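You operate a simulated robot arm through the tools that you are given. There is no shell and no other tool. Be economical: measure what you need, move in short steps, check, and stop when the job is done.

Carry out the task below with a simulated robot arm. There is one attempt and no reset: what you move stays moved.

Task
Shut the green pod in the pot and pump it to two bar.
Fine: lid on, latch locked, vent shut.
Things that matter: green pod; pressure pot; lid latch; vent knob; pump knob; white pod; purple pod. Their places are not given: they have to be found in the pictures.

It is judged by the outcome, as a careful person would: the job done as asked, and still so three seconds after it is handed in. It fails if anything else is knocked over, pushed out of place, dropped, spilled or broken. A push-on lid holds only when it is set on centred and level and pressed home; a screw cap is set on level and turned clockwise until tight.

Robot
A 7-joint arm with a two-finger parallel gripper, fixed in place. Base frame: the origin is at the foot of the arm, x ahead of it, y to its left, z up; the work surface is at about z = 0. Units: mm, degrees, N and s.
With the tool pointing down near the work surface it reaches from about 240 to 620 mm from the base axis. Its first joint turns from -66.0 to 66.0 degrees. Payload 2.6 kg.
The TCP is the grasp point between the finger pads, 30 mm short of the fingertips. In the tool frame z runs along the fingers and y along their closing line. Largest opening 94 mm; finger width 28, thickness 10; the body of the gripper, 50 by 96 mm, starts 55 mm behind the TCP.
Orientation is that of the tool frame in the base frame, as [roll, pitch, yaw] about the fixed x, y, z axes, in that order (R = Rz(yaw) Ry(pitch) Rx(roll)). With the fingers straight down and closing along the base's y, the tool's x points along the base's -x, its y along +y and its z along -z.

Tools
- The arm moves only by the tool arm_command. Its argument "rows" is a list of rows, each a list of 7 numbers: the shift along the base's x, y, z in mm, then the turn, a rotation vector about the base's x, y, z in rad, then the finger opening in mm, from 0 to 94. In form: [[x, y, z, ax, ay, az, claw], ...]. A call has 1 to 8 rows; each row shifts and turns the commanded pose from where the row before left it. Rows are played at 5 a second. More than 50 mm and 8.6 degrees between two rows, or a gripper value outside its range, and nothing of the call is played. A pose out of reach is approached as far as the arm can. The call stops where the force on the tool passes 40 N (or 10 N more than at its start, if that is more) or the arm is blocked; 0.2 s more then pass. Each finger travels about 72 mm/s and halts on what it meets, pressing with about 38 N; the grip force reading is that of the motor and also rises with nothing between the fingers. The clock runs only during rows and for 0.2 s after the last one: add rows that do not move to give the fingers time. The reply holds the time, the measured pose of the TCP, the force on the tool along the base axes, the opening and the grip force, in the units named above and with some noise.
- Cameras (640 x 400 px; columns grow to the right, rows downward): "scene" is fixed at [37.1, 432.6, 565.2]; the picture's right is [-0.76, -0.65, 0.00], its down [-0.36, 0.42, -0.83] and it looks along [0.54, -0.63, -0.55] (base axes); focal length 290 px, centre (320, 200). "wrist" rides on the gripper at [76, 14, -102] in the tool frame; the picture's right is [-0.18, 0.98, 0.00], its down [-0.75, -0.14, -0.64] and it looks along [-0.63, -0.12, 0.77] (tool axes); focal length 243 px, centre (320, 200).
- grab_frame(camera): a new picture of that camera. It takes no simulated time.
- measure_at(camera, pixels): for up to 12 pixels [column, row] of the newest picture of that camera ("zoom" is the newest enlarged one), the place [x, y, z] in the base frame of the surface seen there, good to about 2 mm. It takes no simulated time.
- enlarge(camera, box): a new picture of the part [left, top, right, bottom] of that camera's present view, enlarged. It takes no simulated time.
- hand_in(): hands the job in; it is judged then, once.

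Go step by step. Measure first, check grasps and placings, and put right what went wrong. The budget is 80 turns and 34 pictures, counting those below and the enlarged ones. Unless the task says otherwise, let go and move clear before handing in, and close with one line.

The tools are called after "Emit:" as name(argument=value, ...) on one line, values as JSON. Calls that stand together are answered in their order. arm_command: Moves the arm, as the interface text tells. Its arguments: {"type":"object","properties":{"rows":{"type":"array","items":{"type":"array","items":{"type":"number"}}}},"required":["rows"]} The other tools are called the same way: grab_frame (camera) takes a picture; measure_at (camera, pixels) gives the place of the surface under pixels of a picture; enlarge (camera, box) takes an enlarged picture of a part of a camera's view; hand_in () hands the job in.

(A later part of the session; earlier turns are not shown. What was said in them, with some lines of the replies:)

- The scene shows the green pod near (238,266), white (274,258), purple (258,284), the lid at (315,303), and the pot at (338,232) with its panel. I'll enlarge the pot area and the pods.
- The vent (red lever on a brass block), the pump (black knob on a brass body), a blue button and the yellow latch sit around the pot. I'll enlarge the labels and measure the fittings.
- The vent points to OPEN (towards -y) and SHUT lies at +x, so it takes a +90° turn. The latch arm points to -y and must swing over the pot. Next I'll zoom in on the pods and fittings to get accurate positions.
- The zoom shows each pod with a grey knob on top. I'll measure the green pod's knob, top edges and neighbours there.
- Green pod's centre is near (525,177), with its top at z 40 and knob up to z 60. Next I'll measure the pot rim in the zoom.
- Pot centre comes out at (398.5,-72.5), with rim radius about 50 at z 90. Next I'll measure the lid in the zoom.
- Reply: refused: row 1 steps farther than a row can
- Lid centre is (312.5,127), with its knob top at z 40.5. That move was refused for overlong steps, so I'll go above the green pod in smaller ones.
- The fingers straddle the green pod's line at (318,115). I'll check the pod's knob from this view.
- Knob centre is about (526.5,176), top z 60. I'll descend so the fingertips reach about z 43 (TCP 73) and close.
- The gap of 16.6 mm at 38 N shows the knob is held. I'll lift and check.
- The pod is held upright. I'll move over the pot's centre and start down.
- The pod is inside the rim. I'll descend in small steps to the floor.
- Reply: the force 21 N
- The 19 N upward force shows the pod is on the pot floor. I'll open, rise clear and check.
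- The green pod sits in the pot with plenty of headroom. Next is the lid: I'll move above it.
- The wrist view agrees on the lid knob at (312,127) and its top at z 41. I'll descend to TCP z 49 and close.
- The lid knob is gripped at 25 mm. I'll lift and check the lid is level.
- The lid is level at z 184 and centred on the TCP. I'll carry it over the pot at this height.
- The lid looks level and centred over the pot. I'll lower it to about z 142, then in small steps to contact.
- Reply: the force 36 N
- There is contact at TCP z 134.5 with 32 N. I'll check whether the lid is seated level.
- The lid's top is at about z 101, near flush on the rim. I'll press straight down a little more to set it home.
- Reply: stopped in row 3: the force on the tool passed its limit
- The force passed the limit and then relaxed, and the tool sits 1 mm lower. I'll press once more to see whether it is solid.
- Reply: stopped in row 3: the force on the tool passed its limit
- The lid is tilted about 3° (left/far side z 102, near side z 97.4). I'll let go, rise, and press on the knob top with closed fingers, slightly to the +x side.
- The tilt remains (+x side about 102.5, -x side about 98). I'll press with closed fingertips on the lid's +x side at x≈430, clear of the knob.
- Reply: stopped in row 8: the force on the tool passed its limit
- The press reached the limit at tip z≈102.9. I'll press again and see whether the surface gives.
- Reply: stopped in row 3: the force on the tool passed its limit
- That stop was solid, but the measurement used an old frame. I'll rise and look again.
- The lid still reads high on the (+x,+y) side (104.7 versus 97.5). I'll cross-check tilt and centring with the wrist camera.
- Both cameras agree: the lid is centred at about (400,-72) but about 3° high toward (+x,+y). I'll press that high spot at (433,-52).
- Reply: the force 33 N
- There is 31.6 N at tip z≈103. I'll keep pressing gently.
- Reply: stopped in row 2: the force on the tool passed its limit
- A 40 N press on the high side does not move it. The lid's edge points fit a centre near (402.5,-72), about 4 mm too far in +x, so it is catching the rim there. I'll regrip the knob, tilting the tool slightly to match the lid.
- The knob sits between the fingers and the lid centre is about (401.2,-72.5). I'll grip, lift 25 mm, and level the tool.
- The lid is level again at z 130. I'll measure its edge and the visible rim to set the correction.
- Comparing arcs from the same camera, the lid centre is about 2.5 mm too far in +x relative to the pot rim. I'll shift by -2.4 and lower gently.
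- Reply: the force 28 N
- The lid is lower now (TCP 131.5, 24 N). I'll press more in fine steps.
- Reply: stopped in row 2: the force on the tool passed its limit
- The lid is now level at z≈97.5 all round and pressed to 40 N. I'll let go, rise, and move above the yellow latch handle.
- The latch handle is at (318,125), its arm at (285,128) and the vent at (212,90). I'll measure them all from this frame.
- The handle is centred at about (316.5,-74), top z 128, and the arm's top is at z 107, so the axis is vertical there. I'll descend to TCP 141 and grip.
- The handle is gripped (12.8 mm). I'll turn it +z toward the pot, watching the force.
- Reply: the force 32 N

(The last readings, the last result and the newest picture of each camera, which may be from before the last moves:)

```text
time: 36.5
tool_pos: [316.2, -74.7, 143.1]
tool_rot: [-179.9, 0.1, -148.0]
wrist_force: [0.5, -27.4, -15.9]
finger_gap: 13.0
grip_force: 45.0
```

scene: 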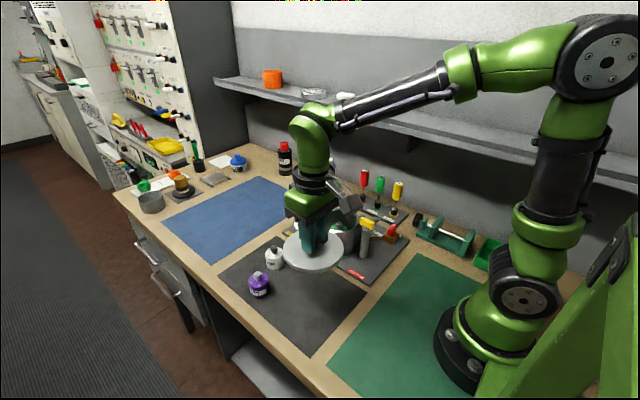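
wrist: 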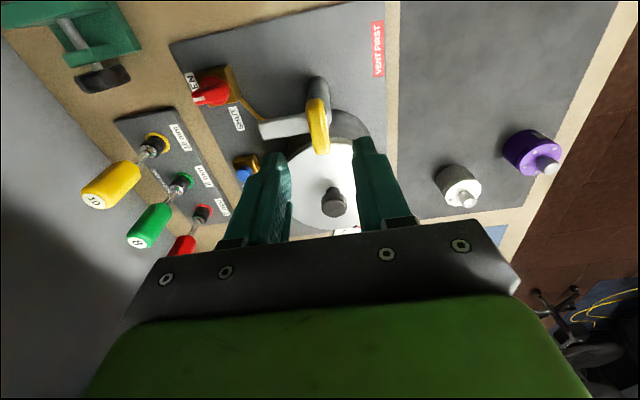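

It turned 32°, but a force of -27 N in y has built up. I'll ease the centre towards -y and continue.

Emit:
arm_command(rows=[[0, -0.8, -0.4, 0, 0, 0, 4], [0, -0.6, 0, 0, 0, 0, 4]])

```text
time: 37.1
tool_pos: [317.0, -75.2, 143.1]
tool_rot: [180.0, 0.2, -147.9]
wrist_force: [-4.0, -20.2, -3.1]
finger_gap: 12.7
grip_force: 45.4
```

Emit:
arm_command(rows=[[0, -1.0, 0, 0, 0, 0, 4], [0, 0, 0, 0, 0, 0.1, 4], [0, 0, 0, 0, 0, 0.1, 4]])

Emit:
enlarge(camera="scene", box=[310, 180, 420, 260])

```text
time: 37.9
tool_pos: [316.5, -75.8, 142.7]
tool_rot: [179.9, 0.0, -136.5]
wrist_force: [-11.0, -12.2, 9.8]
finger_gap: 12.9
grip_force: 44.9
```

```text
5.00 times, centred on (365, 220) of scene
```

zoom: 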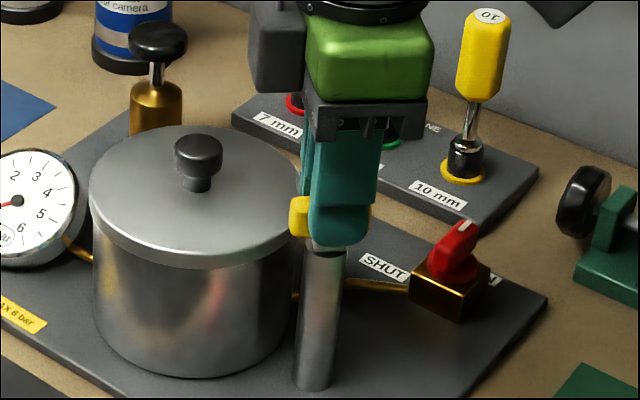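

The latch is turning with the tool (43° so far). I'll continue with small relieving shifts.

Emit:
arm_command(rows=[[-0.6, -0.6, 0.3, 0, 0, 0, 4], [0, 0, 0, 0, 0, 0.12, 4], [0, 0, 0, 0, 0, 0.12, 4], [0, 0, 0, 0, 0, 0.12, 4]])

```text
time: 38.9
tool_pos: [317.7, -76.5, 143.2]
tool_rot: [180.0, 0.3, -115.7]
wrist_force: [10.7, -5.9, -16.7]
finger_gap: 12.8
grip_force: 44.8
```

Emit:
arm_command(rows=[[0.6, -0.3, -0.4, 0, 0, 0, 4], [0, 0, 0, 0, 0, 0.12, 4], [0, 0, 0, 0, 0, 0.12, 4], [0, 0, 0, 0, 0, 0.12, 4]])

```text
time: 39.9
tool_pos: [318.6, -75.9, 142.3]
tool_rot: [180.0, 0.2, -95.2]
wrist_force: [10.0, 0.5, -7.7]
finger_gap: 13.0
grip_force: 45.4
```

It is at 85° now. I'll turn the last few degrees until a stop or about 92°.

Emit:
arm_command(rows=[[0.5, 0, 0, 0, 0, 0.05, 4], [0, 0, 0, 0, 0, 0.05, 4], [0, 0, 0, 0, 0, 0.04, 4], [0, 0, 0, 0, 0, 0, 4]])

Emit:
enlarge(camera="scene", box=[310, 180, 420, 260])

```text
time: 40.9
tool_pos: [317.4, -75.0, 142.1]
tool_rot: [180.0, 0.3, -87.4]
wrist_force: [4.3, 10.5, 10.0]
finger_gap: 13.6
grip_force: 44.8
```

```text
5.00 times, centred on (365, 220) of scene
```

zoom: 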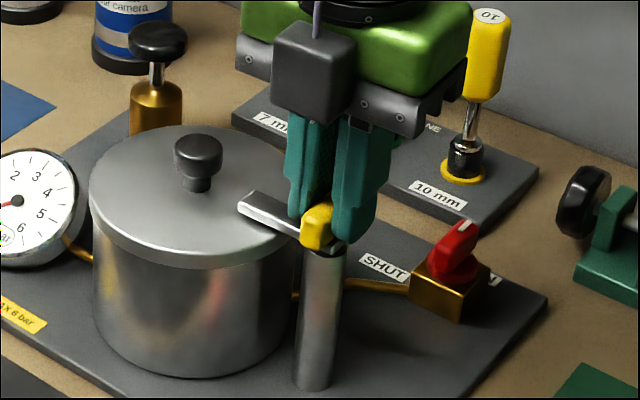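

The latch arm now lies over the lid, and the grip widened at its stop (92.6°). I'll open, rise, and begin turning the wrist back for the vent.

Emit:
arm_command(rows=[[0, 0, 0, 0, 0, 0, 36], [0, 0, 0, 0, 0, 0, 36], [0, 0, 25, 0, 0, 0, 36], [0, 0, 40, 0, 0, 0, 36], [0, 0, 30, 0, 0, -0.145, 36], [0, 0, 0, 0, 0, -0.145, 36], [0, 0, 0, 0, 0, -0.145, 36], [0, 0, 0, 0, 0, -0.145, 36]])

Emit:
arm_command(rows=[[-3, -12, 0, 0, 0, -0.145, 36], [-3, -12, 0, 0, 0, -0.145, 36], [-3, -12, 0, 0, 0, -0.145, 36], [-3, -12, 0, 0, 0, -0.145, 36], [-3, -12, 0, 0, 0, -0.145, 36], [-3, -12, 0, 0, 0, -0.145, 36], [-3, -12, 0, 0, 0, -0.145, 36], [-3, -12, 0, 0, 0, -0.145, 36]])

Emit:
arm_command(rows=[[0, -3, 0, 0, 0, -0.145, 36], [0, 0, 0, 0, 0, -0.145, 36], [0, 0, 0, 0, 0, -0.145, 36], [0, 0, 0, 0, 0, -0.145, 36], [0, 0, 0, 0, 0, -0.145, 36], [0, 0, 0, 0, 0, -0.145, 36], [0, 0, 0, 0, 0, -0.145, 36], [0, 0, 0, 0, 0, -0.145, 36]])

```text
time: 42.7
tool_pos: [317.4, -77.1, 237.3]
tool_rot: [180.0, 0.2, -120.6]
wrist_force: [0.4, -0.1, 0.7]
finger_gap: 36.0
grip_force: 0.1
```

```text
time: 44.5
tool_pos: [294.3, -173.1, 237.1]
tool_rot: [179.9, 0.2, 172.9]
wrist_force: [0.8, 0.5, 0.3]
finger_gap: 36.1
grip_force: 0.0
```

```text
time: 46.3
tool_pos: [293.5, -175.1, 237.2]
tool_rot: [-180.0, 0.2, 106.4]
wrist_force: [0.9, 0.2, 0.6]
finger_gap: 35.9
grip_force: 0.0
```

The wrist is at yaw 106°. The newest zoom still shows the vent at (455,250), so I'll measure it there at no picture cost while finishing the turn.

Emit:
arm_command(rows=[[0, 0, -40, 0, 0, -0.145, 36], [0, 0, -40, 0, 0, -0.141, 36], [0, 0, 0, 0, 0, 0, 36]])

Emit:
measure_at(camera="zoom", pixels=[[465, 226], [470, 232], [458, 240], [448, 248], [440, 255], [446, 275], [470, 272], [433, 265], [475, 260], [450, 300], [412, 275], [488, 282]])

```text
time: 47.1
tool_pos: [292.7, -174.5, 156.0]
tool_rot: [179.8, 0.3, 90.1]
wrist_force: [-1.1, 0.5, -0.4]
finger_gap: 36.1
grip_force: 0.1
```

```text
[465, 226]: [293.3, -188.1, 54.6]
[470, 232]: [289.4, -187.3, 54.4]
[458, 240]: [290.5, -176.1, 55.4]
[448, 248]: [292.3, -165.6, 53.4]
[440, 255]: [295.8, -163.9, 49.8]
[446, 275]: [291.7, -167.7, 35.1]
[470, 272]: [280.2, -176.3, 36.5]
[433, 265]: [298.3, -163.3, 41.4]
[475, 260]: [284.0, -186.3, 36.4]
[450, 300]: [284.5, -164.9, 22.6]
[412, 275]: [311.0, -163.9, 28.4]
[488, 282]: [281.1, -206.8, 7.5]
```

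The vent bar runs from y≈-163 to -190 at x≈292, top z 55, with the disc at z 36. I'll descend to TCP 71 around (292,-176.5) and grip.

Emit:
arm_command(rows=[[-0.5, -2, -40, 0, 0, 0, 36], [0, 0, -30, 0, 0, 0, 36], [0, 0, -15, 0, 0, 0, 36], [0, 0, 0, 0, 0, 0, 36], [0, 0, 0, 0, 0, 0, 3], [0, 0, 0, 0, 0, 0, 3], [0, 0, 0, 0, 0, 0, 3]])

```text
time: 48.7
tool_pos: [294.5, -177.0, 72.6]
tool_rot: [179.7, 0.3, 90.3]
wrist_force: [23.0, -3.2, -16.9]
finger_gap: 12.7
grip_force: 45.5
```

The bar is gripped at 12.7 mm and pulls +23 N in x. I'll ease +x, then turn +z.

Emit:
arm_command(rows=[[1.2, 0, -0.4, 0, 0, 0, 3], [0.8, 0, 0, 0, 0, 0, 3], [0, 0, 0, 0, 0, 0.1, 3], [0, 0, 0, 0, 0, 0.12, 3], [0, 0, 0, 0, 0, 0.12, 3]])

```text
time: 49.9
tool_pos: [293.6, -177.1, 72.0]
tool_rot: [180.0, 0.0, 109.6]
wrist_force: [-11.1, 8.2, 34.2]
finger_gap: 12.6
grip_force: 45.1
```

Emit:
arm_command(rows=[[-0.5, 0.4, 0.8, 0, 0, 0, 3], [0, 0, 0, 0, 0, 0.12, 3], [0, 0, 0, 0, 0, 0.12, 3], [0, 0, 0, 0, 0, 0.12, 3]])

```text
time: 50.9
tool_pos: [293.1, -178.0, 71.7]
tool_rot: [-179.9, 0.1, 130.5]
wrist_force: [-17.2, -2.2, 9.9]
finger_gap: 12.8
grip_force: 45.1
```

Emit:
arm_command(rows=[[-0.8, 0, 0.2, 0, 0, 0, 3], [0, 0, 0, 0, 0, 0.12, 3], [0, 0, 0, 0, 0, 0.12, 3], [0, 0, 0, 0, 0, 0.12, 3]])

```text
time: 51.9
tool_pos: [292.6, -177.2, 72.4]
tool_rot: [-179.9, 0.2, 151.0]
wrist_force: [-5.7, -23.2, -23.6]
finger_gap: 12.5
grip_force: 44.4
```

Emit:
arm_command(rows=[[-0.3, -1.0, -0.5, 0, 0, 0, 3], [0, -0.3, 0, 0, 0, 0.12, 3], [0, 0, 0, 0, 0, 0.12, 3], [0, 0, 0, 0, 0, 0.12, 3]])

```text
time: 52.9
tool_pos: [293.3, -179.7, 71.8]
tool_rot: [-180.0, 0.1, 171.5]
wrist_force: [-9.7, -20.9, -22.3]
finger_gap: 12.6
grip_force: 45.0
```

The vent is at 81°. I'll do the last stretch to just past 90°, easing -y.

Emit:
arm_command(rows=[[-0.3, -1.0, -0.5, 0, 0, 0, 3], [0, 0, 0, 0, 0, 0.08, 3], [0, 0, 0, 0, 0, 0.08, 3], [0, 0, 0, 0, 0, 0.03, 3], [0, 0, 0, 0, 0, 0, 3]])

```text
time: 54.1
tool_pos: [293.9, -179.8, 72.2]
tool_rot: [179.8, 0.1, -177.7]
wrist_force: [-17.5, -9.7, 3.3]
finger_gap: 13.1
grip_force: 44.9
```

The vent is at 92° with the grip widening as it did at the latch's stop. I'll release, rise, and move toward the pump, then look.

Emit:
arm_command(rows=[[0, 0, 0, 0, 0, 0, 34], [0, 0, 0, 0, 0, 0, 34], [0, 0, 35, 0, 0, 0, 34], [0, 0, 45, 0, 0, 0, 0], [0, 0, 45, 0, 0, 0, 0], [45, 0, 20, 0, 0, 0, 0], [45, 0, 0, 0, 0, 0, 0], [45, 0, 0, 0, 0, 0, 0]])

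Emit:
enlarge(camera="scene", box=[290, 170, 410, 250])

Emit:
measure_at(camera="zoom", pixels=[[240, 75], [240, 85], [225, 82], [258, 82], [240, 95], [240, 125], [240, 140], [240, 150], [225, 145], [255, 145], [515, 245], [490, 240]])

```text
time: 55.9
tool_pos: [429.4, -178.8, 217.5]
tool_rot: [-179.9, 0.1, -177.5]
wrist_force: [0.0, -0.1, 0.4]
finger_gap: 0.0
grip_force: 33.2
```

```text
5.00 times, centred on (350, 210) of scene
```

zoom: 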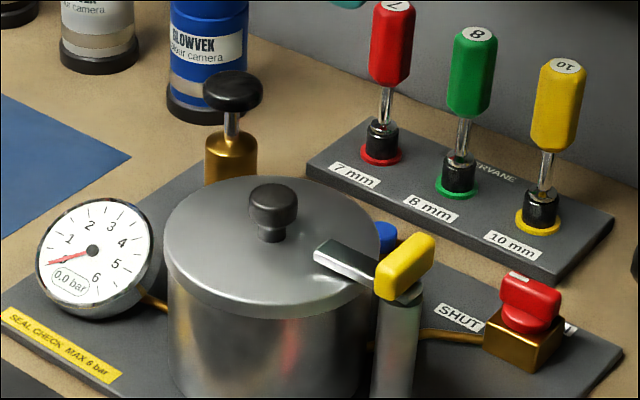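

```text
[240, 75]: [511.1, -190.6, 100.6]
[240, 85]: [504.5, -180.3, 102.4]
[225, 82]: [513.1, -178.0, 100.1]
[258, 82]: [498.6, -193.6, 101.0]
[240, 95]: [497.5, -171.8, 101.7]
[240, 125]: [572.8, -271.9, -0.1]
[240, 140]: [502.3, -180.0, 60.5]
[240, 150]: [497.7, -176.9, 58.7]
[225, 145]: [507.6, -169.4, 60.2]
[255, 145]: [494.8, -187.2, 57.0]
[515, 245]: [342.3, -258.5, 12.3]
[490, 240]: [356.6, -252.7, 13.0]
```

The vent bar now points to SHUT, the latch lies over the lid, and the gauge reads 0.0. The pump knob's centre is about (508,-181), top z 101. I'll go above it with closed fingers and press in small steps.

Emit:
arm_command(rows=[[39, -1, 0, 0, 0, 0, 0], [39.6, -1.2, 0, 0, 0, 0, 0], [0, 0, -40, 0, 0, 0, 0], [0, 0, -35, 0, 0, 0, 0], [0, 0, -6, 0, 0, 0, 0], [0, 0, -4, 0, 0, 0, 0], [0, 0, 0, 0, 0, 0, 0]])

```text
time: 57.5
tool_pos: [507.3, -182.1, 131.7]
tool_rot: [-179.9, 0.2, -177.5]
wrist_force: [-0.1, 0.0, 0.8]
finger_gap: 0.0
grip_force: 33.0
```

Emit:
arm_command(rows=[[0, 0, -4, 0, 0, 0, 0], [0, 0, -4, 0, 0, 0, 0], [0, 0, -4, 0, 0, 0, 0], [0, 0, -4, 0, 0, 0, 0], [0, 0, -4, 0, 0, 0, 0]])

```text
time: 58.7
tool_pos: [506.8, -182.2, 112.2]
tool_rot: [-179.9, 0.3, -177.5]
wrist_force: [1.2, 0.1, 5.4]
finger_gap: 0.1
grip_force: 32.4
```

The plunger is moving with about 5 N. I'll go on until it bottoms.

Emit:
arm_command(rows=[[0, 0, -3, 0, 0, 0, 0], [0, 0, -2, 0, 0, 0, 0], [0, 0, -2, 0, 0, 0, 0], [0, 0, -2, 0, 0, 0, 0], [0, 0, -2, 0, 0, 0, 0]])

```text
time: 59.6
tool_pos: [507.2, -182.5, 109.4]
tool_rot: [-179.9, 0.6, -177.7]
wrist_force: [-5.0, 1.4, 11.8]
finger_gap: 0.0
grip_force: 33.4
stopped in row 4: the force on the tool passed its limit (the readings are from after the stop); the commanded pose is now the measured one
```

The plunger bottomed at TCP z 109. I'll raise it and read the gauge.

Emit:
arm_command(rows=[[0, 0, 12, 0, 0, 0, 0], [0, 0, 14, 0, 0, 0, 0], [0, 0, 0, 0, 0, 0, 0]])

Emit:
enlarge(camera="scene", box=[285, 200, 345, 240])

```text
time: 60.4
tool_pos: [507.1, -182.0, 132.8]
tool_rot: [-180.0, 0.5, -177.7]
wrist_force: [-0.8, 0.0, 0.8]
finger_gap: 0.0
grip_force: 33.1
```

```text
10.00 times, centred on (315, 220) of scene
```

zoom: 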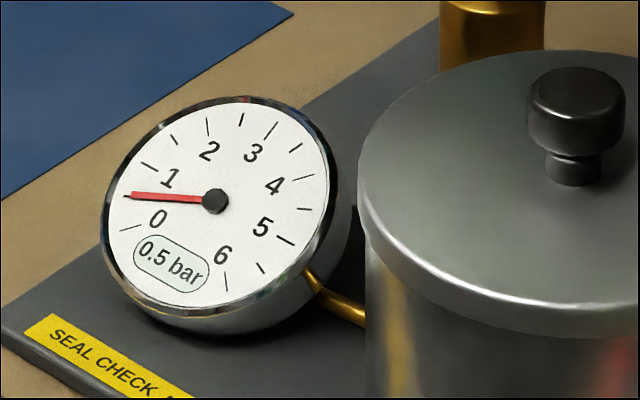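

One full stroke gives 0.5 bar and nothing leaks, so three more are needed. I'll repeat the same stroke.

Emit:
arm_command(rows=[[0, 0, -10, 0, 0, 0, 0], [0, 0, -9, 0, 0, 0, 0], [0, 0, -3.5, 0, 0, 0, 0], [0, 0, -1.3, 0, 0, 0, 0], [0, 0, 0, 0, 0, 0, 0]])

```text
time: 61.6
tool_pos: [508.4, -182.2, 110.3]
tool_rot: [-179.9, 0.5, -177.5]
wrist_force: [0.9, -1.8, 6.9]
finger_gap: 0.0
grip_force: 33.2
```

Emit:
arm_command(rows=[[0, 0, -1, 0, 0, 0, 0], [0, 0, -1, 0, 0, 0, 0], [0, 0, -1, 0, 0, 0, 0]])

```text
time: 62.4
tool_pos: [507.3, -181.5, 109.3]
tool_rot: [-179.9, 0.6, -177.7]
wrist_force: [-7.7, -2.2, 24.5]
finger_gap: 0.0
grip_force: 33.1
```

It bottomed at 24 N. I'll do the third stroke: full return, then down to the same depth.

Emit:
arm_command(rows=[[0, 0, 13, 0, 0, 0, 0], [0, 0, 13.5, 0, 0, 0, 0], [0, 0, 0, 0, 0, 0, 0], [0, 0, -10, 0, 0, 0, 0], [0, 0, -9, 0, 0, 0, 0], [0, 0, -4.5, 0, 0, 0, 0], [0, 0, -2, 0, 0, 0, 0], [0, 0, -1, 0, 0, 0, 0]])

Emit:
arm_command(rows=[[0, 0, 13, 0, 0, 0, 0], [0, 0, 13.5, 0, 0, 0, 0], [0, 0, 0, 0, 0, 0, 0]])

Emit:
enlarge(camera="scene", box=[285, 200, 345, 240])

```text
time: 64.2
tool_pos: [508.0, -181.0, 109.1]
tool_rot: [-180.0, 0.7, -177.7]
wrist_force: [-4.1, 5.4, 21.8]
finger_gap: 0.0
grip_force: 33.2
```

```text
time: 65.0
tool_pos: [506.2, -183.2, 132.2]
tool_rot: [180.0, 0.3, -177.6]
wrist_force: [-0.4, -0.6, -0.5]
finger_gap: 0.0
grip_force: 32.8
```

```text
10.00 times, centred on (315, 220) of scene
```

zoom: 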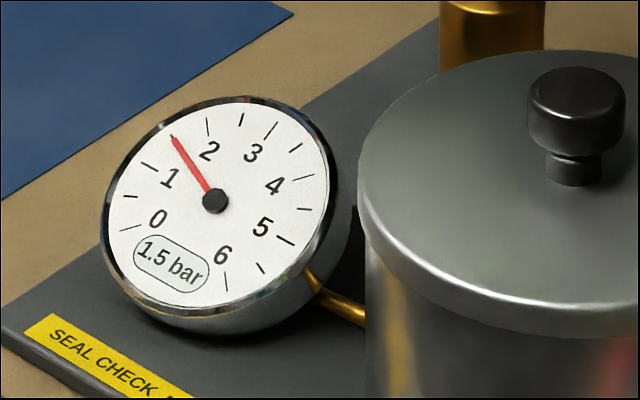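

The gauge reads 1.5 bar. One more identical stroke should give 2.0, then I'll rise clear and check.

Emit:
arm_command(rows=[[0, 0, -10, 0, 0, 0, 0], [0, 0, -9, 0, 0, 0, 0], [0, 0, -4.5, 0, 0, 0, 0], [0, 0, -2, 0, 0, 0, 0], [0, 0, -1, 0, 0, 0, 0]])

Emit:
arm_command(rows=[[0, 0, 13, 0, 0, 0, 0], [0, 0, 13.5, 0, 0, 0, 0], [0, 0, 40, 0, 0, 0, 0], [0, 0, 45, 0, 0, 0, 0], [0, 0, 0, 0, 0, 0, 0], [0, 0, 0, 0, 0, 0, 0], [0, 0, 0, 0, 0, 0, 0]])

Emit:
enlarge(camera="scene", box=[285, 180, 405, 255])

```text
time: 66.2
tool_pos: [507.5, -182.5, 108.0]
tool_rot: [-180.0, 0.7, -177.8]
wrist_force: [-10.7, -1.7, 24.7]
finger_gap: 0.3
grip_force: 33.1
```

```text
time: 67.8
tool_pos: [507.8, -181.9, 217.3]
tool_rot: [-180.0, 0.5, -177.6]
wrist_force: [-0.3, -0.1, -0.2]
finger_gap: 0.1
grip_force: 32.8
```

```text
5.33 times, centred on (345, 218) of scene
```

zoom: 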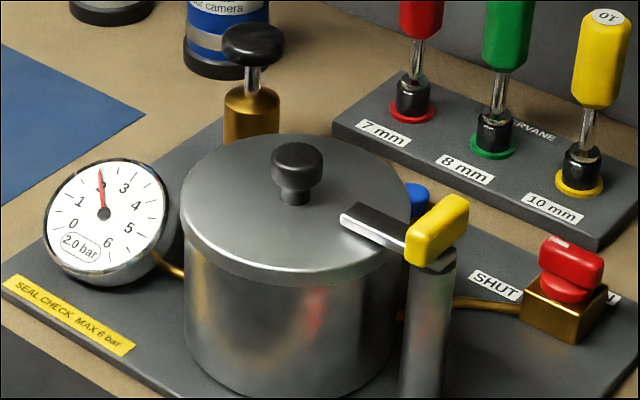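

The gauge reads 2.0 bar, the latch is over the level lid, the vent points to SHUT, and the arm is clear. I'm handing in.

Emit:
hand_in()

```text
The job is handed in.
```

The green pod is shut in the pot with the lid pressed on level, the latch swung over it to its stop and the vent turned to SHUT. The gauge read 2.0 bar just before I handed in.
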